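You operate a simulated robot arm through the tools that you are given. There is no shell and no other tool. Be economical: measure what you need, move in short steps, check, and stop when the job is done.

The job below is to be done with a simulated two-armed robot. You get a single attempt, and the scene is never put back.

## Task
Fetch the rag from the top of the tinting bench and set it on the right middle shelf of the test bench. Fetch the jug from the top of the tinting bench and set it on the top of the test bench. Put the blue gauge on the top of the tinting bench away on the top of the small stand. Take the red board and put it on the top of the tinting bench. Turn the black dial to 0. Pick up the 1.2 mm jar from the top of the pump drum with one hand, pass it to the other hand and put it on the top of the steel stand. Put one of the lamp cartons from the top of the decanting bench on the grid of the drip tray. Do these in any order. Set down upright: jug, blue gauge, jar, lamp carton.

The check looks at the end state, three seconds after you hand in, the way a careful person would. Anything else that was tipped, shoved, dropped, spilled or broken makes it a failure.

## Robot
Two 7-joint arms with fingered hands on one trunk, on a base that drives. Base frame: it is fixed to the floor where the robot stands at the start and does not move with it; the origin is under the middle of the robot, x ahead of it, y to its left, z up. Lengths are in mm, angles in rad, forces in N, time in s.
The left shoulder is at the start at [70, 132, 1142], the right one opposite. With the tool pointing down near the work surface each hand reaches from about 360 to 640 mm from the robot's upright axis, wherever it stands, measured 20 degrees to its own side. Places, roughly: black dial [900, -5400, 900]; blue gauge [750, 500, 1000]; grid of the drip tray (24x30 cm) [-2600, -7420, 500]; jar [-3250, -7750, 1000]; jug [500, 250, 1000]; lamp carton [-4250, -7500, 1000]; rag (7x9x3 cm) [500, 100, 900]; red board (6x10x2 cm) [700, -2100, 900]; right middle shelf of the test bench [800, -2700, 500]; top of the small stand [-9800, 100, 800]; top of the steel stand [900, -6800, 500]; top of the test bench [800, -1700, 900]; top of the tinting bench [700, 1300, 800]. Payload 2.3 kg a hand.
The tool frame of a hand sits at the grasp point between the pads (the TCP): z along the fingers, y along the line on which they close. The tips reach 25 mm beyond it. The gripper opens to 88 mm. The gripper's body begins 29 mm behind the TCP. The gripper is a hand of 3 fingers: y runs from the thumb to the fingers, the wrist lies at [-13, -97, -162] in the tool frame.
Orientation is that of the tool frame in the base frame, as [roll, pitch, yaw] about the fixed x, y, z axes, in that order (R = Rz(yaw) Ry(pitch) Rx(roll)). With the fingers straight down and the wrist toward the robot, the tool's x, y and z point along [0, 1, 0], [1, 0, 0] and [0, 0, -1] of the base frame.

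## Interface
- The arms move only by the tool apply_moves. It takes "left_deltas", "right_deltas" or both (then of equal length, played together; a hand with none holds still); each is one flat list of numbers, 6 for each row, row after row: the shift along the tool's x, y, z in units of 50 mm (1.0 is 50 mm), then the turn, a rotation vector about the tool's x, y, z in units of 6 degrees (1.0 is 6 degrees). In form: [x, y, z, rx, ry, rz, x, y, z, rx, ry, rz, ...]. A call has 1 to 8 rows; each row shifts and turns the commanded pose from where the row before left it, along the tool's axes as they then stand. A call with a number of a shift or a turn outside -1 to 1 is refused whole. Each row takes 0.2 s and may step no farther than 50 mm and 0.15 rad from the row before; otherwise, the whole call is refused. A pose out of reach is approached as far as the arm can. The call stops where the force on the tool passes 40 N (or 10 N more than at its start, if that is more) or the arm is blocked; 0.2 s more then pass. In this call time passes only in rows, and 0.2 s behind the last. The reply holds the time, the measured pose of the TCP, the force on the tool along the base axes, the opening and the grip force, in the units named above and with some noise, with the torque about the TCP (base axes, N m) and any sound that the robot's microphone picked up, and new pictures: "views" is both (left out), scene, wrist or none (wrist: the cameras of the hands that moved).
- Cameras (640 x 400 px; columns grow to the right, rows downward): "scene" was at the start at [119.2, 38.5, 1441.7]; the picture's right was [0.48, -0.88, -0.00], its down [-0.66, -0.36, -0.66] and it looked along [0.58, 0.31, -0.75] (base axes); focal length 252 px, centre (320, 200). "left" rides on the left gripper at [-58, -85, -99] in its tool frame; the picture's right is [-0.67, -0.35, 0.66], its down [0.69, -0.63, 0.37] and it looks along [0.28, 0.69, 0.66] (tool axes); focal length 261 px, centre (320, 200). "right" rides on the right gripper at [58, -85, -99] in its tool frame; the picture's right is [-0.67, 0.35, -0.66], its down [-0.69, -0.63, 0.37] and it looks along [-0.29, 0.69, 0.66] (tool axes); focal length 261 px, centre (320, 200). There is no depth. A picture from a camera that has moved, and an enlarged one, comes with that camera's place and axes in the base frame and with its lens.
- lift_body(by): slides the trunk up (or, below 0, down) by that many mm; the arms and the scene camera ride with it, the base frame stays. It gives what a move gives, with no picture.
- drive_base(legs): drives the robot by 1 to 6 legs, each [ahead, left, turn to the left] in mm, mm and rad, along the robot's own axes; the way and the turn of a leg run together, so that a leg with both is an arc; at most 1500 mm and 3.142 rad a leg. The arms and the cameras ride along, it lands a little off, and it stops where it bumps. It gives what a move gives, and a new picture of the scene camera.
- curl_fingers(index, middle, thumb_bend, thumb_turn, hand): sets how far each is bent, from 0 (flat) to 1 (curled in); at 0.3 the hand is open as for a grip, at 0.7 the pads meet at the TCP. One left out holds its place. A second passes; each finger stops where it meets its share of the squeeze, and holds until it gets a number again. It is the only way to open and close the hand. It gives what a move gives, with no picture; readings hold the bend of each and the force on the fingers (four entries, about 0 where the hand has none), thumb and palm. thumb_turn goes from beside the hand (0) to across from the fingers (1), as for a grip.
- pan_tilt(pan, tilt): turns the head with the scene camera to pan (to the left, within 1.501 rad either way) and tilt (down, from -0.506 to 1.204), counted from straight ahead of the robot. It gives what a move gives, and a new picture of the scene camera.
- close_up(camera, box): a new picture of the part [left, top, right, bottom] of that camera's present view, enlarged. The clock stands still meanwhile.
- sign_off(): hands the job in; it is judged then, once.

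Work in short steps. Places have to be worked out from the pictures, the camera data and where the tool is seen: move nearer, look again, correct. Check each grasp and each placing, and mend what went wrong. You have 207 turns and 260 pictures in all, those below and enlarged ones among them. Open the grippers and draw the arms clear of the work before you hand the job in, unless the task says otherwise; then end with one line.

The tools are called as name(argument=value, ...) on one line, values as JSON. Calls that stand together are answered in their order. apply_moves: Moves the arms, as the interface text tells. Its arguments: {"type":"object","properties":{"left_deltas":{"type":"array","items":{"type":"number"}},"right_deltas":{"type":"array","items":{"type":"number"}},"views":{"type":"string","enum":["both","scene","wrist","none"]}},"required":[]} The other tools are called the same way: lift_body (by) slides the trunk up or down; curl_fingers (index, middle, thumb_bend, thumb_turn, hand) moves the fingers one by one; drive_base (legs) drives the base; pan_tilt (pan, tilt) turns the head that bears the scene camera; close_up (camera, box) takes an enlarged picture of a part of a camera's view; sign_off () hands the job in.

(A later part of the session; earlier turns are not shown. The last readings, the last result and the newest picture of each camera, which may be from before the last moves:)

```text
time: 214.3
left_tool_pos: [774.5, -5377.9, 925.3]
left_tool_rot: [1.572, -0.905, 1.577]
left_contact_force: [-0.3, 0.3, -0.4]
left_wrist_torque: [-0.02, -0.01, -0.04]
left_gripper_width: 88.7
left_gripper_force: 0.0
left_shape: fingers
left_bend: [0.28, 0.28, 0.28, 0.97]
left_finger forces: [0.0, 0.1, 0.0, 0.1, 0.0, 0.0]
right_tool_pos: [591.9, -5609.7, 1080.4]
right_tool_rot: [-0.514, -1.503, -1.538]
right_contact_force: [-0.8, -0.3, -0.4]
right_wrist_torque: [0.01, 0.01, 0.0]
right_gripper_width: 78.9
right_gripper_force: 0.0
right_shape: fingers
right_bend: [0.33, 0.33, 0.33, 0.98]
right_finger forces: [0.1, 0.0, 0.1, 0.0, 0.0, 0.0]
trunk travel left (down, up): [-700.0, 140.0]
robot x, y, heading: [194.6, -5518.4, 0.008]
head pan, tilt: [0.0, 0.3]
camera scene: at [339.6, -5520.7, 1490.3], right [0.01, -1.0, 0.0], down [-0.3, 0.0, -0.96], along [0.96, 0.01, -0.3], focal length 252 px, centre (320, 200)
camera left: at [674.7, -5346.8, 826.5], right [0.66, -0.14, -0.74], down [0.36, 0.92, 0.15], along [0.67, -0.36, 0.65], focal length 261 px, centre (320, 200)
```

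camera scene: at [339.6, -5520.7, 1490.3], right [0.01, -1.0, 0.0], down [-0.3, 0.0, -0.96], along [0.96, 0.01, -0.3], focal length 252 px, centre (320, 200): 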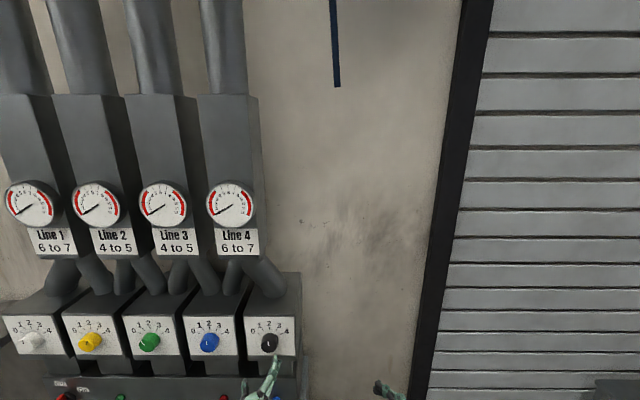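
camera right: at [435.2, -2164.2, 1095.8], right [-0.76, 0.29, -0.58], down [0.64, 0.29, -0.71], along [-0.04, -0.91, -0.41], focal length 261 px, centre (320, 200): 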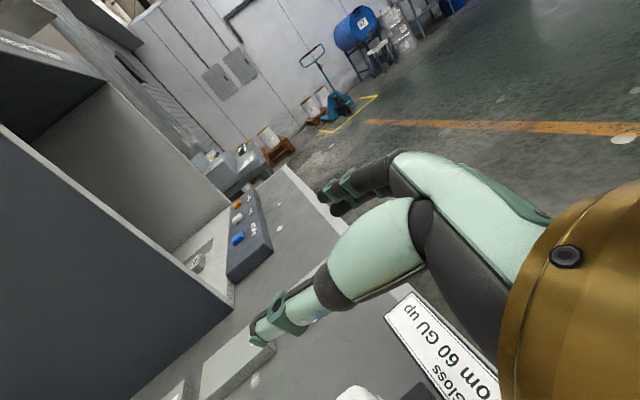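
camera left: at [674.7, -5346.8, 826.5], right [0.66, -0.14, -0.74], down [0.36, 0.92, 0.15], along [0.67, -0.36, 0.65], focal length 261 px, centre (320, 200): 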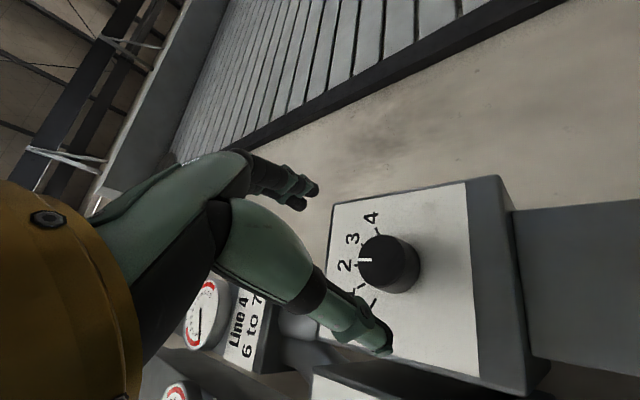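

Knob at ≈(868,−5381,927), Ø≈43 mm. I advance 66 mm with a 4 mm correction and close on it.

apply_moves(left_deltas=[-0.01, 0.08, 0.45, 0, 0, 0, 0, 0, 0.45, 0, 0, 0, 0, 0, 0.4, 0, 0, 0], views="wrist")

```text
time: 215.1
left_tool_pos: [794.1, -5381.6, 950.0]
left_tool_rot: [1.574, -0.899, 1.575]
left_contact_force: [0.4, 0.3, 0.5]
left_wrist_torque: [0.01, 0.02, 0.0]
left_gripper_width: 88.5
left_gripper_force: 0.1
left_shape: fingers
left_bend: [0.28, 0.28, 0.28, 0.97]
left_finger forces: [0.0, 0.0, 0.1, 0.0, 0.0, 0.0]
left hand out of reach, approached as far as the arm can: row 1, 2, 3
right_tool_pos: [591.2, -5609.6, 1081.6]
right_tool_rot: [-0.539, -1.504, -1.514]
right_contact_force: [0.8, -0.1, -0.5]
right_wrist_torque: [-0.01, 0.01, -0.02]
right_gripper_width: 78.8
right_gripper_force: 0.1
right_shape: fingers
right_bend: [0.33, 0.33, 0.33, 0.98]
right_finger forces: [0.0, 0.1, 0.0, 0.0, 0.0, 0.0]
trunk travel left (down, up): [-700.0, 140.0]
robot x, y, heading: [193.4, -5524.0, 0.011]
head pan, tilt: [0.0, 0.3]
camera left: at [695.6, -5350.0, 852.8], right [0.66, -0.14, -0.74], down [0.36, 0.92, 0.15], along [0.66, -0.36, 0.65], focal length 261 px, centre (320, 200)
```

left: 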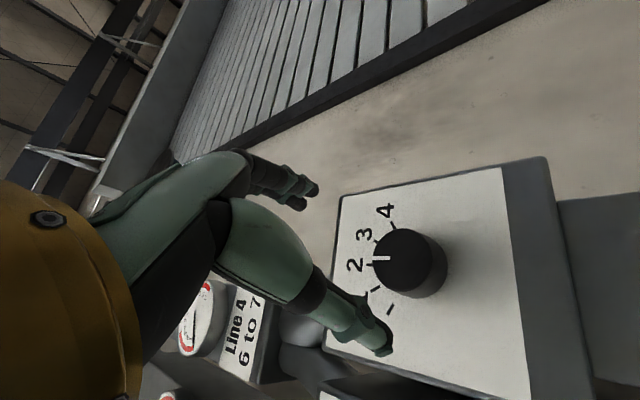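

Reach limit. I retract the hand 60 mm and lower 23 mm, then drive the base 110 mm ahead to bring it onto the knob.

apply_moves(left_deltas=[-0.18, -0.14, -0.6, 0, 0, 0, -0.18, -0.14, -0.6, 0, 0, 0], views="none")

drive_base(legs=[[95, 0, 0]])

close_up(camera="left", box=[160, 100, 560, 400])

```text
time: 215.7
left_tool_pos: [734.7, -5381.7, 926.3]
left_tool_rot: [1.573, -0.899, 1.575]
left_contact_force: [-1.0, 0.2, 0.1]
left_wrist_torque: [0.01, -0.01, 0.02]
left_gripper_width: 88.2
left_gripper_force: 0.0
left_shape: fingers
left_bend: [0.28, 0.28, 0.28, 0.97]
left_finger forces: [0.0, 0.1, 0.0, 0.0, 0.1, 0.0]
right_tool_pos: [589.9, -5608.3, 1080.8]
right_tool_rot: [-0.495, -1.504, -1.558]
right_contact_force: [-0.5, -0.2, 0.6]
right_wrist_torque: [0.01, 0.0, 0.0]
right_gripper_width: 78.8
right_gripper_force: 0.0
right_shape: fingers
right_bend: [0.33, 0.33, 0.33, 0.98]
right_finger forces: [0.0, 0.1, 0.0, 0.0, 0.0, 0.0]
trunk travel left (down, up): [-700.0, 140.0]
robot x, y, heading: [196.6, -5522.4, 0.005]
head pan, tilt: [0.0, 0.3]
```

```text
time: 216.8
left_tool_pos: [829.0, -5380.5, 929.5]
left_tool_rot: [1.569, -0.901, 1.58]
left_contact_force: [-0.5, -0.4, 0.4]
left_wrist_torque: [-0.02, 0.01, 0.0]
left_gripper_width: 88.3
left_gripper_force: 0.2
left_shape: fingers
left_bend: [0.28, 0.28, 0.28, 0.97]
left_finger forces: [0.1, 0.0, 0.0, 0.0, 0.0, 0.0]
right_tool_pos: [685.4, -5609.1, 1081.2]
right_tool_rot: [-0.492, -1.504, -1.56]
right_contact_force: [0.2, -0.9, -1.3]
right_wrist_torque: [0.01, 0.0, 0.0]
right_gripper_width: 79.0
right_gripper_force: 0.1
right_shape: fingers
right_bend: [0.33, 0.33, 0.33, 0.98]
right_finger forces: [0.0, 0.1, 0.0, 0.0, 0.0, 0.1]
trunk travel left (down, up): [-700.0, 140.0]
robot x, y, heading: [292.3, -5519.5, 0.006]
head pan, tilt: [0.0, 0.3]
camera scene: at [432.1, -5519.5, 1490.6], right [0.01, -1.0, 0.0], down [-0.29, 0.0, -0.96], along [0.96, 0.01, -0.29], focal length 252 px, centre (320, 200)
```

scene: 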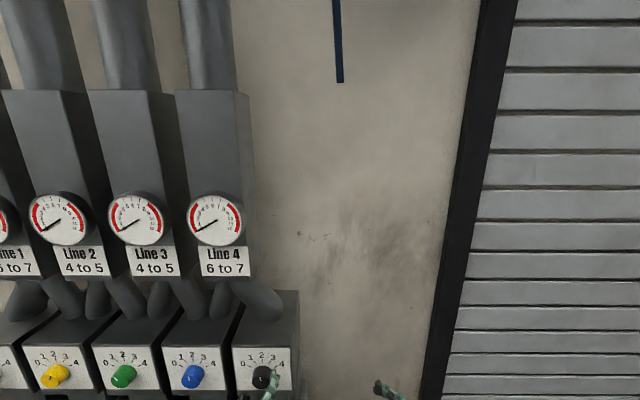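

```text
1.33 times, centred on (360, 250) of left
camera zoom: at [729.8, -5349.6, 830.1], right [0.66, -0.14, -0.74], down [0.36, 0.92, 0.15], along [0.66, -0.36, 0.66], focal length 348 px, centre (267, 133)
```

zoom: 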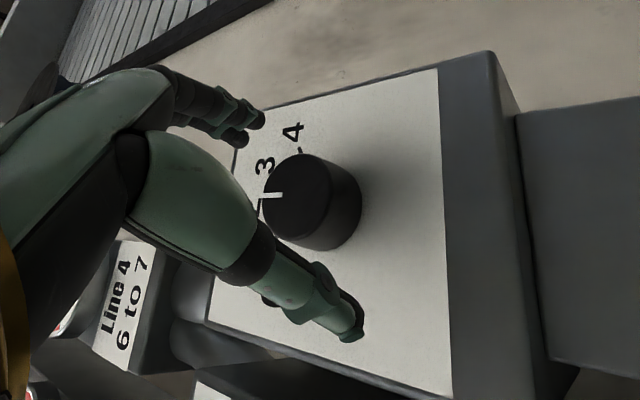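

Knob is centred; advance 14 mm more with small correction, then close.

apply_moves(left_deltas=[0.01, 0.1, 0.28, 0, 0, 0], views="none")

curl_fingers(hand="left", index=0.75, middle=0.75, thumb_bend=0.75)

close_up(camera="left", box=[160, 100, 560, 400])

```text
time: 217.2
left_tool_pos: [844.6, -5383.7, 931.2]
left_tool_rot: [1.57, -0.901, 1.58]
left_contact_force: [0.0, -0.8, 0.2]
left_wrist_torque: [-0.01, 0.02, -0.02]
left_gripper_width: 88.4
left_gripper_force: 0.1
left_shape: fingers
left_bend: [0.28, 0.28, 0.28, 0.97]
left_finger forces: [0.0, 0.2, 0.0, 0.0, 0.0, 0.0]
right_tool_pos: [684.7, -5607.7, 1080.6]
right_tool_rot: [-0.487, -1.504, -1.565]
right_contact_force: [0.3, 0.2, -0.5]
right_wrist_torque: [0.02, 0.0, 0.0]
right_gripper_width: 78.9
right_gripper_force: 0.0
right_shape: fingers
right_bend: [0.33, 0.33, 0.33, 0.98]
right_finger forces: [0.1, 0.1, 0.2, 0.1, 0.0, 0.1]
trunk travel left (down, up): [-700.0, 140.0]
robot x, y, heading: [290.0, -5520.0, 0.008]
head pan, tilt: [0.0, 0.3]
```

```text
time: 218.2
left_tool_pos: [844.8, -5386.9, 933.2]
left_tool_rot: [1.566, -0.903, 1.582]
left_contact_force: [5.5, -4.5, 9.7]
left_wrist_torque: [0.0, -0.17, -0.05]
left_gripper_width: 33.0
left_gripper_force: 15.0
left_shape: fingers
left_bend: [0.57, 0.59, 0.55, 0.97]
left_finger forces: [9.5, 10.3, 0.0, 0.0, 10.8, 0.0]
right_tool_pos: [685.5, -5610.2, 1080.7]
right_tool_rot: [-0.477, -1.501, -1.577]
right_contact_force: [-0.2, -0.3, 0.1]
right_wrist_torque: [0.02, 0.0, 0.01]
right_gripper_width: 78.9
right_gripper_force: 0.1
right_shape: fingers
right_bend: [0.33, 0.33, 0.33, 0.98]
right_finger forces: [0.0, 0.0, 0.0, 0.0, 0.0, 0.1]
trunk travel left (down, up): [-700.0, 140.0]
robot x, y, heading: [288.4, -5518.0, 0.0]
head pan, tilt: [0.0, 0.3]
```

```text
1.33 times, centred on (360, 250) of left
camera zoom: at [745.8, -5355.5, 834.1], right [0.66, -0.14, -0.74], down [0.36, 0.92, 0.15], along [0.66, -0.36, 0.66], focal length 348 px, centre (267, 133)
```

zoom: 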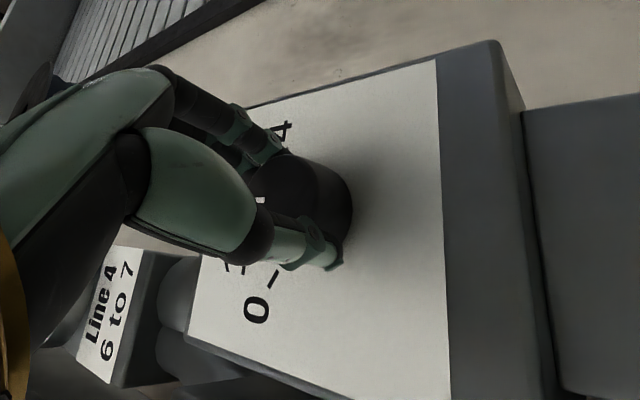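

Firm grip. Rotate counter-clockwise 48°, then check.

apply_moves(left_deltas=[0, 0, 0, 0, 0, -1, 0, 0, 0, 0, 0, -1, 0, 0, 0, 0, 0, -1, 0, 0, 0, 0, 0, -1, 0, 0, 0, 0, 0, -1, 0, 0, 0, 0, 0, -1, 0, 0, 0, 0, 0, -1, 0, 0, 0, 0, 0, -1], views="none")

close_up(camera="scene", box=[220, 340, 310, 400])

```text
time: 220.0
left_tool_pos: [843.2, -5383.8, 933.3]
left_tool_rot: [1.575, -0.062, 1.577]
left_contact_force: [13.6, 0.7, 9.1]
left_wrist_torque: [0.01, -0.2, 0.05]
left_gripper_width: 33.2
left_gripper_force: 14.0
left_shape: fingers
left_bend: [0.56, 0.59, 0.55, 0.96]
left_finger forces: [9.5, 8.3, 0.0, 0.0, 9.7, 0.0]
left hand out of reach, approached as far as the arm can: row 8
right_tool_pos: [689.0, -5608.1, 1080.7]
right_tool_rot: [-0.559, -1.503, -1.494]
right_contact_force: [-0.2, 0.4, 0.2]
right_wrist_torque: [-0.02, 0.03, -0.01]
right_gripper_width: 78.6
right_gripper_force: 0.0
right_shape: fingers
right_bend: [0.33, 0.33, 0.33, 0.98]
right_finger forces: [0.0, 0.1, 0.0, 0.0, 0.0, 0.0]
trunk travel left (down, up): [-700.0, 140.0]
robot x, y, heading: [292.7, -5520.1, 0.012]
head pan, tilt: [0.0, 0.3]
```

```text
6.67 times, centred on (265, 370) of scene
camera zoom: at [438.2, -5519.6, 1489.9], right [0.01, -1.0, 0.0], down [-0.3, 0.0, -0.95], along [0.95, 0.01, -0.3], focal length 1683 px, centre (687, -933)
```

zoom: 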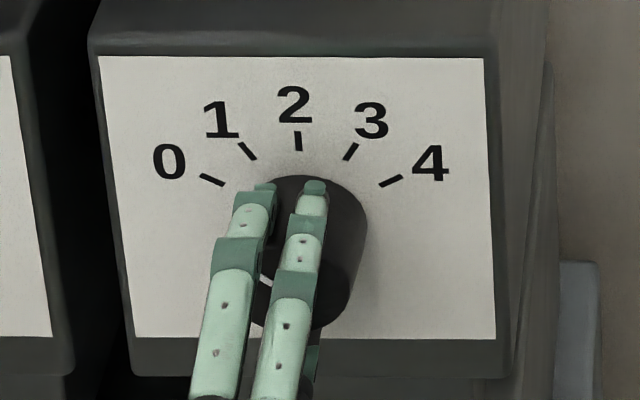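

Mark has moved toward 0; ~14° remain. I try two more rows.

apply_moves(left_deltas=[0, 0, 0, 0, 0, -0.8, 0, 0, 0, 0, 0, -0.8, 0, 0, 0, 0, 0, -0.6], views="none")

```text
time: 220.8
left_tool_pos: [843.1, -5382.9, 933.3]
left_tool_rot: [1.577, 0.169, 1.576]
left_contact_force: [16.4, 0.9, 3.1]
left_wrist_torque: [0.07, -0.13, -0.01]
left_gripper_width: 33.0
left_gripper_force: 13.7
left_shape: fingers
left_bend: [0.57, 0.6, 0.54, 0.97]
left_finger forces: [7.8, 7.5, 0.0, 0.0, 11.7, 0.0]
left hand out of reach, approached as far as the arm can: row 3
right_tool_pos: [690.8, -5608.2, 1079.1]
right_tool_rot: [-0.56, -1.504, -1.493]
right_contact_force: [1.1, 0.1, 0.4]
right_wrist_torque: [-0.02, -0.01, -0.01]
right_gripper_width: 78.7
right_gripper_force: 0.0
right_shape: fingers
right_bend: [0.33, 0.33, 0.33, 0.98]
right_finger forces: [0.1, 0.0, 0.0, 0.0, 0.0, 0.0]
trunk travel left (down, up): [-700.0, 140.0]
robot x, y, heading: [291.6, -5523.1, 0.004]
head pan, tilt: [0.0, 0.3]
```

Total turn now 61°. I open the hand and back off to check the dial.

curl_fingers(hand="left", index=0.28, middle=0.28, thumb_bend=0.28)

apply_moves(left_deltas=[0, 0, -1, 0, 0, 0, 0, 0, -1, 0, 0, 0], views="none")

close_up(camera="scene", box=[220, 340, 310, 400])

```text
time: 221.8
left_tool_pos: [837.1, -5383.9, 936.4]
left_tool_rot: [1.571, 0.168, 1.579]
left_contact_force: [-0.3, 0.2, -0.7]
left_wrist_torque: [-0.03, 0.01, 0.0]
left_gripper_width: 88.4
left_gripper_force: 0.0
left_shape: fingers
left_bend: [0.28, 0.28, 0.28, 0.97]
left_finger forces: [0.0, 0.0, 0.0, 0.0, 0.0, 0.0]
right_tool_pos: [686.0, -5608.3, 1082.0]
right_tool_rot: [-0.528, -1.503, -1.526]
right_contact_force: [-0.2, 0.2, -0.3]
right_wrist_torque: [0.0, -0.01, -0.05]
right_gripper_width: 79.2
right_gripper_force: 0.1
right_shape: fingers
right_bend: [0.33, 0.33, 0.33, 0.98]
right_finger forces: [0.0, 0.0, 0.0, 0.1, 0.1, 0.0]
trunk travel left (down, up): [-700.0, 140.0]
robot x, y, heading: [289.2, -5519.4, 0.006]
head pan, tilt: [0.0, 0.3]
```

```text
time: 222.4
left_tool_pos: [757.9, -5377.9, 925.3]
left_tool_rot: [1.57, 0.167, 1.579]
left_contact_force: [1.0, -0.1, 0.6]
left_wrist_torque: [-0.03, 0.03, 0.03]
left_gripper_width: 88.6
left_gripper_force: 0.1
left_shape: fingers
left_bend: [0.28, 0.28, 0.28, 0.98]
left_finger forces: [0.0, 0.0, 0.0, 0.1, 0.1, 0.0]
left hand out of reach, approached as far as the arm can: row 2
right_tool_pos: [685.7, -5609.7, 1082.0]
right_tool_rot: [-0.498, -1.502, -1.554]
right_contact_force: [-1.4, 0.2, -0.2]
right_wrist_torque: [-0.05, 0.0, 0.01]
right_gripper_width: 78.7
right_gripper_force: 0.1
right_shape: fingers
right_bend: [0.33, 0.33, 0.33, 0.98]
right_finger forces: [0.0, 0.0, 0.1, 0.0, 0.0, 0.1]
trunk travel left (down, up): [-700.0, 140.0]
robot x, y, heading: [286.4, -5522.0, 0.008]
head pan, tilt: [0.0, 0.3]
```

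```text
6.67 times, centred on (265, 370) of scene
camera zoom: at [433.5, -5520.3, 1490.5], right [0.01, -1.0, 0.0], down [-0.3, 0.0, -0.96], along [0.96, 0.01, -0.3], focal length 1683 px, centre (687, -933)
```

zoom: 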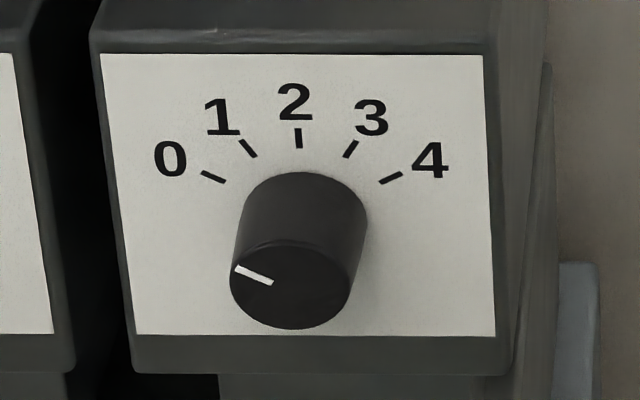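

Dial now points at 0. I back away and turn to look toward the south-west area (carton, drum, drip tray).

drive_base(legs=[[-900, 0, 0], [0, 0, -2.2]])

pan_tilt(pan=0.2, tilt=0.15)

```text
time: 232.3
left_tool_pos: [-764.3, -5982.9, 923.6]
left_tool_rot: [1.573, 0.168, -0.633]
left_contact_force: [0.2, -0.6, 0.4]
left_wrist_torque: [0.0, 0.01, 0.01]
left_gripper_width: 88.6
left_gripper_force: 0.0
left_shape: fingers
left_bend: [0.28, 0.28, 0.28, 0.98]
left_finger forces: [0.0, 0.0, 0.0, 0.0, 0.1, 0.0]
right_tool_pos: [-905.8, -5788.6, 1081.0]
right_tool_rot: [-0.511, -1.504, 2.526]
right_contact_force: [-0.3, -0.2, 0.4]
right_wrist_torque: [0.03, -0.02, -0.01]
right_gripper_width: 79.1
right_gripper_force: 0.1
right_shape: fingers
right_bend: [0.33, 0.33, 0.33, 0.98]
right_finger forces: [0.1, 0.0, 0.0, 0.0, 0.1, 0.0]
trunk travel left (down, up): [-700.0, 140.0]
robot x, y, heading: [-599.6, -5522.2, -2.208]
head pan, tilt: [0.0, 0.3]
camera scene: at [-684.8, -5637.1, 1490.4], right [-0.8, 0.59, 0.0], down [0.18, 0.24, -0.96], along [-0.57, -0.77, -0.3], focal length 252 px, centre (320, 200)
```

scene: 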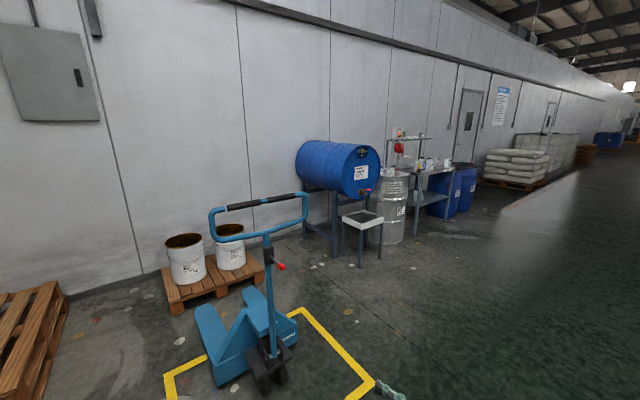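

```text
time: 233.1
left_tool_pos: [-765.9, -5984.2, 924.0]
left_tool_rot: [1.573, 0.168, -0.634]
left_contact_force: [1.3, -0.7, -0.5]
left_wrist_torque: [-0.02, 0.0, -0.03]
left_gripper_width: 88.5
left_gripper_force: 0.1
left_shape: fingers
left_bend: [0.28, 0.28, 0.28, 0.98]
left_finger forces: [0.1, 0.1, 0.0, 0.0, 0.0, 0.0]
right_tool_pos: [-905.6, -5787.6, 1082.3]
right_tool_rot: [-0.556, -1.505, 2.572]
right_contact_force: [0.4, -0.4, 0.1]
right_wrist_torque: [-0.03, 0.0, 0.0]
right_gripper_width: 78.6
right_gripper_force: 0.1
right_shape: fingers
right_bend: [0.33, 0.33, 0.33, 0.98]
right_finger forces: [0.0, 0.1, 0.0, 0.1, 0.0, 0.0]
trunk travel left (down, up): [-700.0, 140.0]
robot x, y, heading: [-600.1, -5520.8, -2.206]
head pan, tilt: [0.201, 0.15]
camera scene: at [-668.6, -5645.9, 1504.3], right [-0.91, 0.42, 0.0], down [0.06, 0.14, -0.99], along [-0.42, -0.9, -0.15], focal length 252 px, centre (320, 200)
```

scene: 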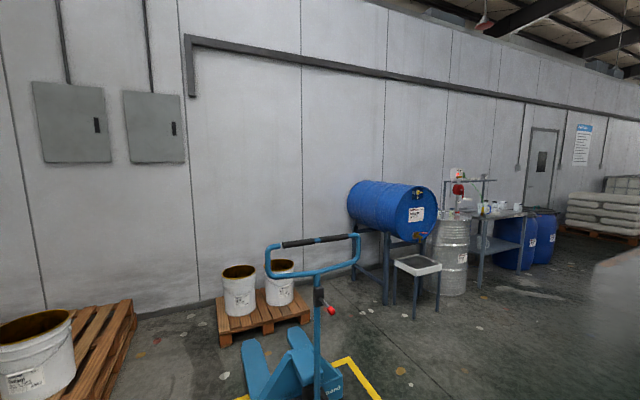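

The drum, drip tray stool, pump drum and decanting bench are visible. I drive over to stand in front of them, facing the wall (−y).

drive_base(legs=[[0, 0, -0.69], [1500, 0, 0], [1450, 0, 0], [0, 0, 1.324]])

pan_tilt(pan=0.0, tilt=0.35)

```text
time: 252.4
left_tool_pos: [-3317.2, -6709.4, 924.6]
left_tool_rot: [1.573, 0.168, 0.008]
left_contact_force: [-0.1, -0.5, 0.1]
left_wrist_torque: [0.04, -0.05, -0.01]
left_gripper_width: 88.5
left_gripper_force: 0.1
left_shape: fingers
left_bend: [0.28, 0.28, 0.28, 0.98]
left_finger forces: [0.0, 0.0, 0.0, 0.0, 0.0, 0.0]
right_tool_pos: [-3547.5, -6637.4, 1082.1]
right_tool_rot: [-0.538, -1.503, -3.089]
right_contact_force: [-0.1, 0.2, -0.4]
right_wrist_torque: [0.01, 0.01, -0.01]
right_gripper_width: 78.6
right_gripper_force: 0.1
right_shape: fingers
right_bend: [0.33, 0.33, 0.33, 0.98]
right_finger forces: [0.1, 0.1, 0.1, 0.0, 0.1, 0.0]
trunk travel left (down, up): [-700.0, 140.0]
robot x, y, heading: [-3459.6, -6242.6, -1.572]
head pan, tilt: [0.201, 0.15]
camera scene: at [-3440.0, -6381.9, 1504.4], right [-0.98, -0.2, 0.0], down [-0.03, 0.15, -0.99], along [0.2, -0.97, -0.15], focal length 252 px, centre (320, 200)
```

scene: 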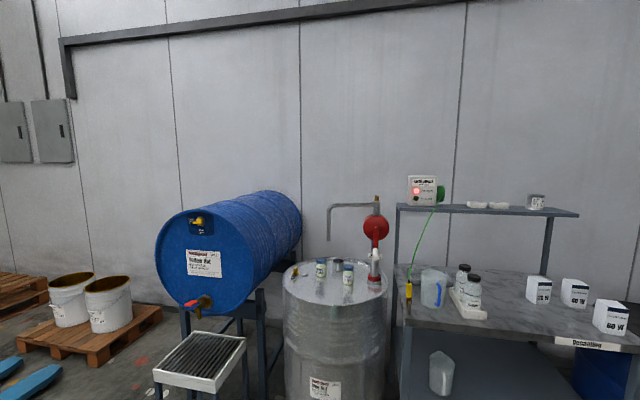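

```text
time: 253.1
left_tool_pos: [-3316.0, -6709.3, 924.0]
left_tool_rot: [1.573, 0.167, 0.006]
left_contact_force: [0.9, 0.3, -0.1]
left_wrist_torque: [0.0, -0.01, -0.02]
left_gripper_width: 88.5
left_gripper_force: 0.1
left_shape: fingers
left_bend: [0.28, 0.28, 0.28, 0.98]
left_finger forces: [0.0, 0.1, 0.1, 0.0, 0.0, 0.0]
right_tool_pos: [-3546.6, -6637.5, 1081.7]
right_tool_rot: [-0.54, -1.504, -3.086]
right_contact_force: [-1.2, 0.8, 1.4]
right_wrist_torque: [0.02, 0.04, -0.02]
right_gripper_width: 78.8
right_gripper_force: 0.0
right_shape: fingers
right_bend: [0.33, 0.33, 0.33, 0.98]
right_finger forces: [0.0, 0.0, 0.0, 0.0, 0.0, 0.0]
trunk travel left (down, up): [-700.0, 140.0]
robot x, y, heading: [-3460.7, -6242.8, -1.569]
head pan, tilt: [0.0, 0.351]
camera scene: at [-3458.2, -6384.2, 1485.7], right [-1.0, 0.0, 0.0], down [0.0, 0.34, -0.94], along [0.0, -0.94, -0.34], focal length 252 px, centre (320, 200)
```

scene: 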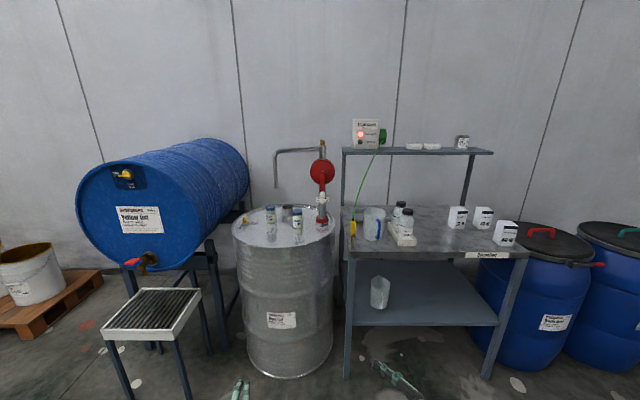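

Close-ups to read the jar labels and see the cartons.

close_up(camera="scene", box=[240, 190, 340, 250])

close_up(camera="scene", box=[430, 190, 540, 260])

```text
6.40 times, centred on (290, 220) of scene
camera zoom: at [-3458.2, -6384.2, 1485.7], right [-1.0, 0.0, 0.0], down [0.0, 0.34, -0.94], along [0.0, -0.94, -0.34], focal length 1616 px, centre (512, 72)
```

zoom: 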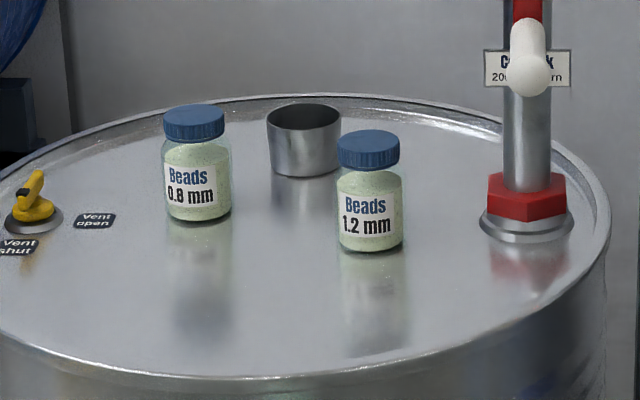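

```text
5.71 times, centred on (485, 225) of scene
camera zoom: at [-3458.2, -6384.2, 1485.7], right [-1.0, 0.0, 0.0], down [0.0, 0.34, -0.94], along [0.0, -0.94, -0.34], focal length 1443 px, centre (-623, 57)
```

zoom: 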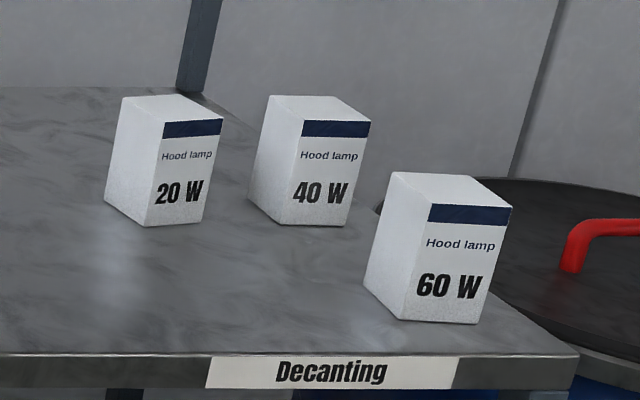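

The 1.2 mm jar is the right one on the drum. Cartons ≈ 55×55×100 mm, axis-aligned; the 60 W one is easiest (≈(−4303,−7414)). I turn the left hand back to top-down here in free space.

apply_moves(left_deltas=[0, 0, 0, 0.98, 0.167, 0, 0, 0, 0, 0.98, 0.167, 0, 0, 0, 0, 0.98, 0.167, 0, 0, 0, 0, 0.98, 0.167, 0, 0, 0, 0, 0.98, 0.167, 0, 0, 0, 0, 0.98, 0.167, 0, 0, 0, 0, 0.98, 0.167, 0, 0, 0, 0, 0.98, 0.167, 0], views="none")

apply_moves(left_deltas=[0, 0, -0.5, 0.98, 0.167, 0.4, 0, 0, -0.3, 0.98, 0.167, 0.4, 0, 0, -0.3, 0.98, 0.167, 0.4, 0, 0, 0, 0.98, 0.167, 0.4, 0, 0, 0, 0.98, 0.167, 0, 0, 0, 0, 0.98, 0.167, 0, 0, 0, 0, 0.98, 0.167, 0], views="none")

drive_base(legs=[[500, -980, 0], [100, 0, 0]])

```text
time: 254.9
left_tool_pos: [-3317.0, -6709.6, 925.3]
left_tool_rot: [2.414, 0.113, 0.13]
left_contact_force: [0.1, 0.0, 0.7]
left_wrist_torque: [-0.03, -0.01, 0.02]
left_gripper_width: 88.4
left_gripper_force: 0.1
left_shape: fingers
left_bend: [0.28, 0.28, 0.28, 0.98]
left_finger forces: [0.0, 0.1, 0.0, 0.0, 0.0, 0.1]
right_tool_pos: [-3546.7, -6636.6, 1081.3]
right_tool_rot: [-0.524, -1.506, -3.104]
right_contact_force: [-0.9, -0.3, -0.1]
right_wrist_torque: [0.04, -0.02, 0.03]
right_gripper_width: 78.8
right_gripper_force: 0.1
right_shape: fingers
right_bend: [0.33, 0.33, 0.33, 0.98]
right_finger forces: [0.1, 0.0, 0.1, 0.1, 0.1, 0.0]
trunk travel left (down, up): [-700.0, 140.0]
robot x, y, heading: [-3457.7, -6240.7, -1.566]
head pan, tilt: [0.0, 0.351]
```

```text
time: 256.5
left_tool_pos: [-3316.2, -6677.8, 967.5]
left_tool_rot: [3.129, -0.083, 0.031]
left_contact_force: [0.0, 0.0, -0.3]
left_wrist_torque: [0.01, 0.0, -0.01]
left_gripper_width: 88.3
left_gripper_force: 0.1
left_shape: fingers
left_bend: [0.28, 0.28, 0.28, 0.98]
left_finger forces: [0.1, 0.1, 0.0, 0.0, 0.1, 0.0]
right_tool_pos: [-3547.0, -6637.1, 1081.2]
right_tool_rot: [-0.519, -1.504, -3.107]
right_contact_force: [-0.4, 0.0, 0.0]
right_wrist_torque: [0.0, 0.0, 0.01]
right_gripper_width: 78.7
right_gripper_force: 0.1
right_shape: fingers
right_bend: [0.33, 0.33, 0.33, 0.98]
right_finger forces: [0.1, 0.1, 0.1, 0.1, 0.0, 0.1]
trunk travel left (down, up): [-700.0, 140.0]
robot x, y, heading: [-3457.5, -6240.0, -1.567]
head pan, tilt: [0.0, 0.351]
```

```text
time: 262.9
left_tool_pos: [-4290.7, -7280.5, 967.8]
left_tool_rot: [3.127, -0.084, 0.03]
left_contact_force: [-0.4, 0.3, -0.1]
left_wrist_torque: [0.02, 0.01, -0.01]
left_gripper_width: 88.6
left_gripper_force: 0.0
left_shape: fingers
left_bend: [0.28, 0.28, 0.28, 0.98]
left_finger forces: [0.0, 0.1, 0.0, 0.1, 0.0, 0.1]
right_tool_pos: [-4521.3, -7241.3, 1081.8]
right_tool_rot: [-0.498, -1.504, -3.126]
right_contact_force: [0.6, -0.4, 0.1]
right_wrist_torque: [0.0, -0.03, 0.01]
right_gripper_width: 79.0
right_gripper_force: 0.0
right_shape: fingers
right_bend: [0.33, 0.33, 0.33, 0.98]
right_finger forces: [0.1, 0.0, 0.0, 0.1, 0.0, 0.0]
trunk travel left (down, up): [-700.0, 140.0]
robot x, y, heading: [-4433.8, -6850.5, -1.569]
head pan, tilt: [0.0, 0.351]
camera scene: at [-4432.6, -6987.6, 1486.0], right [-1.0, 0.0, 0.0], down [0.0, 0.34, -0.94], along [0.0, -0.94, -0.34], focal length 252 px, centre (320, 200)
```

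scene: 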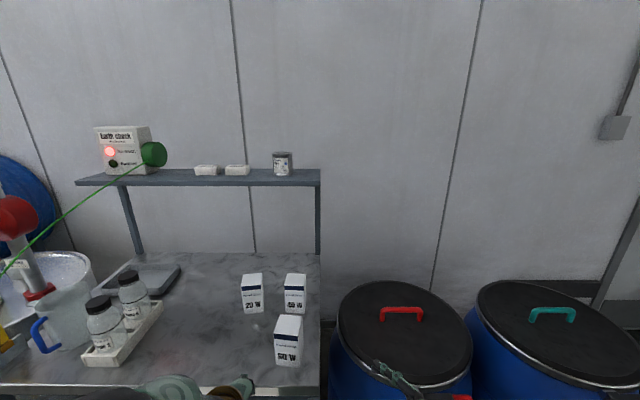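

Triangulated: bench z≈877, carton centre ≈(−4347,−7470), top ≈979. I raise the hand, drive 80 mm closer, and move above the carton.

apply_moves(left_deltas=[0, 0, -0.8, 0, -0.8, 0, -0.6, 0, -0.8, 0, 0, 0, -0.6, 0, 0, 0, 0, 0], views="none")

drive_base(legs=[[80, 0, 0]])

apply_moves(left_deltas=[0, 0.9, 0, 0, 0, 0, 0, 0.9, 0, 0, 0, 0], views="both")

```text
time: 263.7
left_tool_pos: [-4356.0, -7283.7, 1047.3]
left_tool_rot: [3.13, -0.001, 0.03]
left_contact_force: [-0.1, 0.6, 0.5]
left_wrist_torque: [0.01, -0.04, -0.04]
left_gripper_width: 88.4
left_gripper_force: 0.1
left_shape: fingers
left_bend: [0.28, 0.28, 0.28, 0.98]
left_finger forces: [0.0, 0.1, 0.1, 0.0, 0.0, 0.0]
right_tool_pos: [-4521.5, -7244.4, 1080.3]
right_tool_rot: [-0.525, -1.501, -3.101]
right_contact_force: [-0.1, -0.2, 0.5]
right_wrist_torque: [0.0, -0.01, 0.03]
right_gripper_width: 79.0
right_gripper_force: 0.1
right_shape: fingers
right_bend: [0.33, 0.33, 0.33, 0.98]
right_finger forces: [0.0, 0.0, 0.0, 0.1, 0.0, 0.0]
trunk travel left (down, up): [-700.0, 140.0]
robot x, y, heading: [-4435.1, -6849.6, -1.567]
head pan, tilt: [0.0, 0.351]
```

```text
time: 264.8
left_tool_pos: [-4354.3, -7359.0, 1049.3]
left_tool_rot: [3.125, 0.002, 0.03]
left_contact_force: [1.0, 0.4, 0.7]
left_wrist_torque: [0.0, -0.01, -0.02]
left_gripper_width: 88.5
left_gripper_force: 0.1
left_shape: fingers
left_bend: [0.28, 0.28, 0.28, 0.98]
left_finger forces: [0.0, 0.0, 0.2, 0.0, 0.0, 0.1]
right_tool_pos: [-4519.9, -7320.6, 1082.6]
right_tool_rot: [-0.468, -1.504, 3.125]
right_contact_force: [0.7, 0.3, 0.0]
right_wrist_torque: [0.01, 0.0, 0.0]
right_gripper_width: 78.9
right_gripper_force: 0.0
right_shape: fingers
right_bend: [0.33, 0.33, 0.33, 0.98]
right_finger forces: [0.0, 0.0, 0.0, 0.0, 0.0, 0.0]
trunk travel left (down, up): [-700.0, 140.0]
robot x, y, heading: [-4435.6, -6925.4, -1.564]
head pan, tilt: [0.0, 0.351]
camera scene: at [-4431.9, -7065.5, 1486.2], right [-1.0, -0.01, 0.0], down [0.0, 0.34, -0.94], along [0.0, -0.94, -0.34], focal length 252 px, centre (320, 200)
```

scene: 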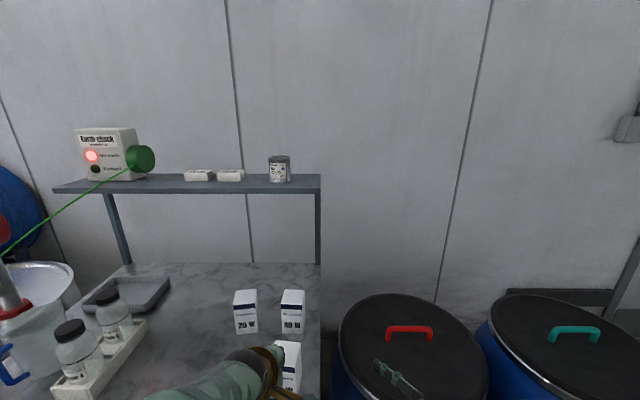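

```text
time: 265.4
left_tool_pos: [-4352.0, -7453.3, 1048.0]
left_tool_rot: [3.13, -0.004, 0.03]
left_contact_force: [0.2, 0.2, -1.0]
left_wrist_torque: [0.02, -0.02, 0.03]
left_gripper_width: 88.5
left_gripper_force: 0.1
left_shape: fingers
left_bend: [0.28, 0.28, 0.28, 0.98]
left_finger forces: [0.0, 0.0, 0.0, 0.0, 0.0, 0.0]
right_tool_pos: [-4518.9, -7325.2, 1080.4]
right_tool_rot: [-0.54, -1.503, -3.085]
right_contact_force: [0.3, 0.3, -0.2]
right_wrist_torque: [0.0, 0.02, -0.02]
right_gripper_width: 78.7
right_gripper_force: 0.0
right_shape: fingers
right_bend: [0.33, 0.33, 0.33, 0.98]
right_finger forces: [0.1, 0.0, 0.1, 0.0, 0.0, 0.1]
trunk travel left (down, up): [-700.0, 140.0]
robot x, y, heading: [-4433.4, -6931.6, -1.566]
head pan, tilt: [0.0, 0.351]
camera scene: at [-4431.8, -7072.4, 1485.4], right [-1.0, -0.01, 0.0], down [0.0, 0.35, -0.94], along [0.0, -0.94, -0.35], focal length 252 px, centre (320, 200)
camera left: at [-4412.7, -7368.7, 1145.9], right [-0.68, 0.32, -0.66], down [0.67, 0.64, -0.37], along [0.31, -0.69, -0.65], focal length 261 px, centre (320, 200)
```

scene: 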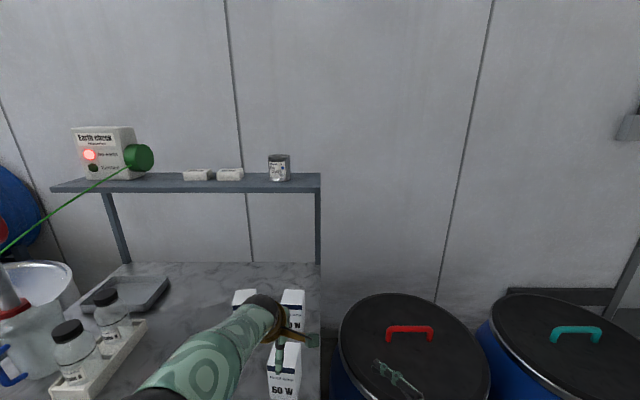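
left: 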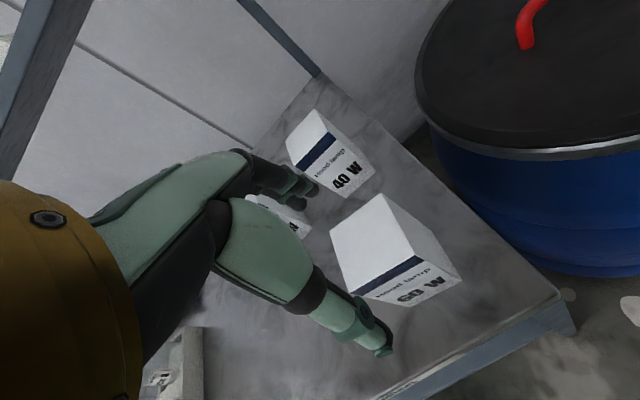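

Carton centre (−4354,−7472), yawed ≈ −10°. I align, descend to z≈957, close and lift.

apply_moves(left_deltas=[0, 0, 0, 0, 0, 0.8, 0, 0, 0, 0, 0, 0.8, 0.01, 0.38, 0, 0, 0, 0, 0, 0, 0.7, 0, 0, 0, 0, 0, 0.7, 0, 0, 0, 0, 0, 0.42, 0, 0, 0], views="wrist")

curl_fingers(hand="left", index=0.7, middle=0.7, thumb_bend=0.7)

```text
time: 266.8
left_tool_pos: [-4352.9, -7474.1, 957.5]
left_tool_rot: [3.127, -0.002, -0.138]
left_contact_force: [-0.6, -0.5, 1.2]
left_wrist_torque: [-0.08, 0.03, 0.02]
left_gripper_width: 89.4
left_gripper_force: 1.2
left_shape: fingers
left_bend: [0.28, 0.28, 0.28, 0.98]
left_finger forces: [2.0, 0.0, 0.1, 0.0, 0.0, 0.0]
right_tool_pos: [-4520.4, -7324.1, 1080.8]
right_tool_rot: [-0.496, -1.502, -3.13]
right_contact_force: [-0.1, 0.1, -1.0]
right_wrist_torque: [0.04, 0.02, -0.02]
right_gripper_width: 79.0
right_gripper_force: 0.0
right_shape: fingers
right_bend: [0.33, 0.33, 0.33, 0.98]
right_finger forces: [0.0, 0.0, 0.1, 0.0, 0.1, 0.0]
trunk travel left (down, up): [-700.0, 140.0]
robot x, y, heading: [-4431.0, -6928.8, -1.569]
head pan, tilt: [0.0, 0.351]
camera left: at [-4399.2, -7379.5, 1055.9], right [-0.62, 0.43, -0.66], down [0.77, 0.52, -0.37], along [0.19, -0.74, -0.65], focal length 261 px, centre (320, 200)
```

left: 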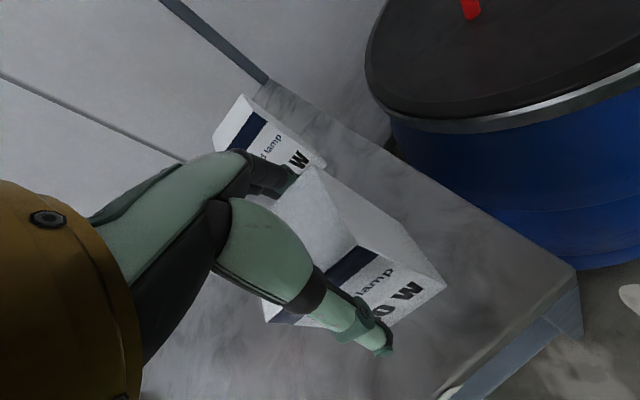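

```text
time: 267.8
left_tool_pos: [-4353.7, -7473.5, 957.7]
left_tool_rot: [3.123, -0.001, -0.139]
left_contact_force: [0.0, -1.0, 5.4]
left_wrist_torque: [-0.36, 0.03, 0.0]
left_gripper_width: 56.5
left_gripper_force: 28.9
left_shape: fingers
left_bend: [0.35, 0.47, 0.55, 0.96]
left_finger forces: [19.7, 10.0, 0.1, 0.1, 28.4, 0.0]
right_tool_pos: [-4519.6, -7321.8, 1082.0]
right_tool_rot: [-0.486, -1.504, -3.14]
right_contact_force: [0.0, -0.3, 0.4]
right_wrist_torque: [0.01, -0.02, -0.04]
right_gripper_width: 79.2
right_gripper_force: 0.0
right_shape: fingers
right_bend: [0.33, 0.33, 0.33, 0.98]
right_finger forces: [0.0, 0.0, 0.0, 0.1, 0.0, 0.0]
trunk travel left (down, up): [-700.0, 140.0]
robot x, y, heading: [-4428.0, -6928.7, -1.563]
head pan, tilt: [0.0, 0.351]
```

apply_moves(left_deltas=[0, 0, -0.4, 0, 0, 0, 0, 0, -0.8, 0, 0, 0], views="both")

```text
time: 268.4
left_tool_pos: [-4353.8, -7471.4, 1017.3]
left_tool_rot: [3.128, -0.001, -0.137]
left_contact_force: [-0.8, 0.5, -0.8]
left_wrist_torque: [0.0, -0.02, -0.01]
left_gripper_width: 56.5
left_gripper_force: 26.7
left_shape: fingers
left_bend: [0.35, 0.47, 0.55, 0.96]
left_finger forces: [18.1, 8.5, 0.0, 0.0, 27.1, 0.0]
right_tool_pos: [-4519.6, -7321.9, 1082.3]
right_tool_rot: [-0.483, -1.503, 3.139]
right_contact_force: [0.8, 0.0, 0.3]
right_wrist_torque: [0.0, 0.01, 0.03]
right_gripper_width: 78.8
right_gripper_force: 0.1
right_shape: fingers
right_bend: [0.33, 0.33, 0.33, 0.98]
right_finger forces: [0.1, 0.0, 0.1, 0.1, 0.1, 0.0]
trunk travel left (down, up): [-700.0, 140.0]
robot x, y, heading: [-4430.8, -6928.1, -1.567]
head pan, tilt: [0.0, 0.351]
camera scene: at [-4432.0, -7068.7, 1485.7], right [-1.0, 0.0, 0.0], down [0.0, 0.34, -0.94], along [0.0, -0.94, -0.34], focal length 252 px, centre (320, 200)
camera left: at [-4399.3, -7376.6, 1116.3], right [-0.62, 0.43, -0.66], down [0.77, 0.52, -0.37], along [0.19, -0.74, -0.65], focal length 261 px, centre (320, 200)
```

scene: 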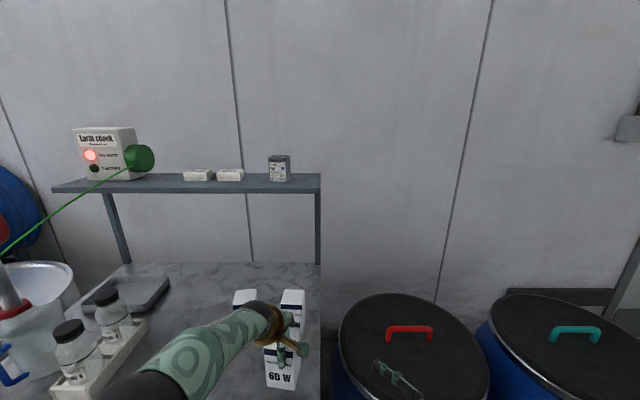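
left: 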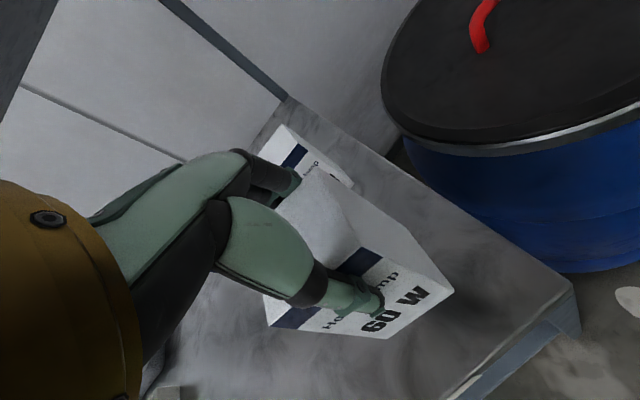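

Carton is held upright. I back off and drive in front of the drip tray.

drive_base(legs=[[-350, 0, 0], [0, 1500, 0], [0, 237, 0], [80, 0, 0]])

pan_tilt(pan=0.0, tilt=0.75)

```text
time: 279.6
left_tool_pos: [-2634.9, -7196.3, 1019.7]
left_tool_rot: [3.122, -0.001, -0.143]
left_contact_force: [-0.2, 1.3, -1.0]
left_wrist_torque: [0.01, 0.0, 0.02]
left_gripper_width: 56.6
left_gripper_force: 26.4
left_shape: fingers
left_bend: [0.35, 0.47, 0.55, 0.96]
left_finger forces: [18.0, 8.5, 0.1, 0.0, 27.1, 0.0]
right_tool_pos: [-2801.1, -7046.5, 1084.0]
right_tool_rot: [-0.453, -1.505, 3.105]
right_contact_force: [0.9, -0.1, -0.3]
right_wrist_torque: [-0.04, -0.01, -0.02]
right_gripper_width: 78.7
right_gripper_force: 0.1
right_shape: fingers
right_bend: [0.33, 0.33, 0.33, 0.98]
right_finger forces: [0.0, 0.1, 0.0, 0.0, 0.1, 0.0]
trunk travel left (down, up): [-700.0, 140.0]
robot x, y, heading: [-2710.1, -6658.7, -1.572]
head pan, tilt: [0.0, 0.351]
camera scene: at [-2710.4, -6792.4, 1486.2], right [-1.0, 0.0, 0.0], down [0.0, 0.34, -0.94], along [0.0, -0.94, -0.34], focal length 252 px, centre (320, 200)
```

scene: 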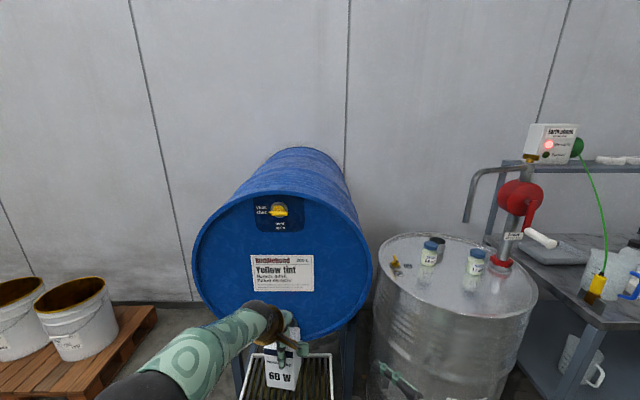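

```text
time: 280.5
left_tool_pos: [-2634.4, -7199.7, 1017.6]
left_tool_rot: [3.129, -0.002, -0.142]
left_contact_force: [-1.0, -0.6, -1.2]
left_wrist_torque: [0.0, -0.02, -0.04]
left_gripper_width: 56.7
left_gripper_force: 26.7
left_shape: fingers
left_bend: [0.35, 0.47, 0.55, 0.96]
left_finger forces: [18.1, 8.5, 0.1, 0.1, 27.1, 0.0]
right_tool_pos: [-2799.9, -7051.0, 1081.2]
right_tool_rot: [-0.534, -1.506, -3.098]
right_contact_force: [0.1, 0.1, 0.4]
right_wrist_torque: [0.01, 0.0, -0.04]
right_gripper_width: 79.0
right_gripper_force: 0.0
right_shape: fingers
right_bend: [0.33, 0.33, 0.33, 0.98]
right_finger forces: [0.0, 0.0, 0.1, 0.0, 0.0, 0.0]
trunk travel left (down, up): [-700.0, 140.0]
robot x, y, heading: [-2707.9, -6651.8, -1.574]
head pan, tilt: [0.0, 0.75]
camera scene: at [-2710.4, -6787.9, 1450.0], right [-1.0, 0.0, 0.0], down [0.0, 0.68, -0.73], along [0.0, -0.73, -0.68], focal length 252 px, centre (320, 200)
```

scene: 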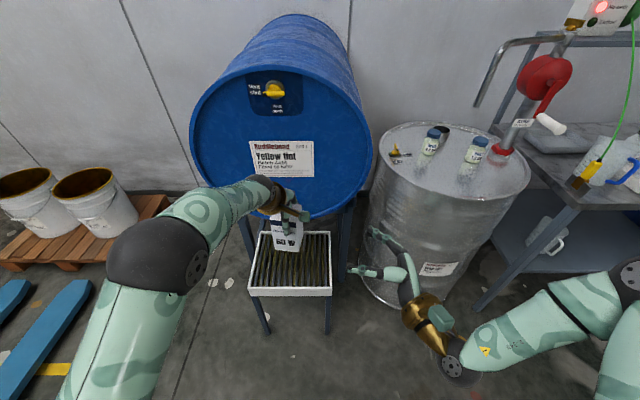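

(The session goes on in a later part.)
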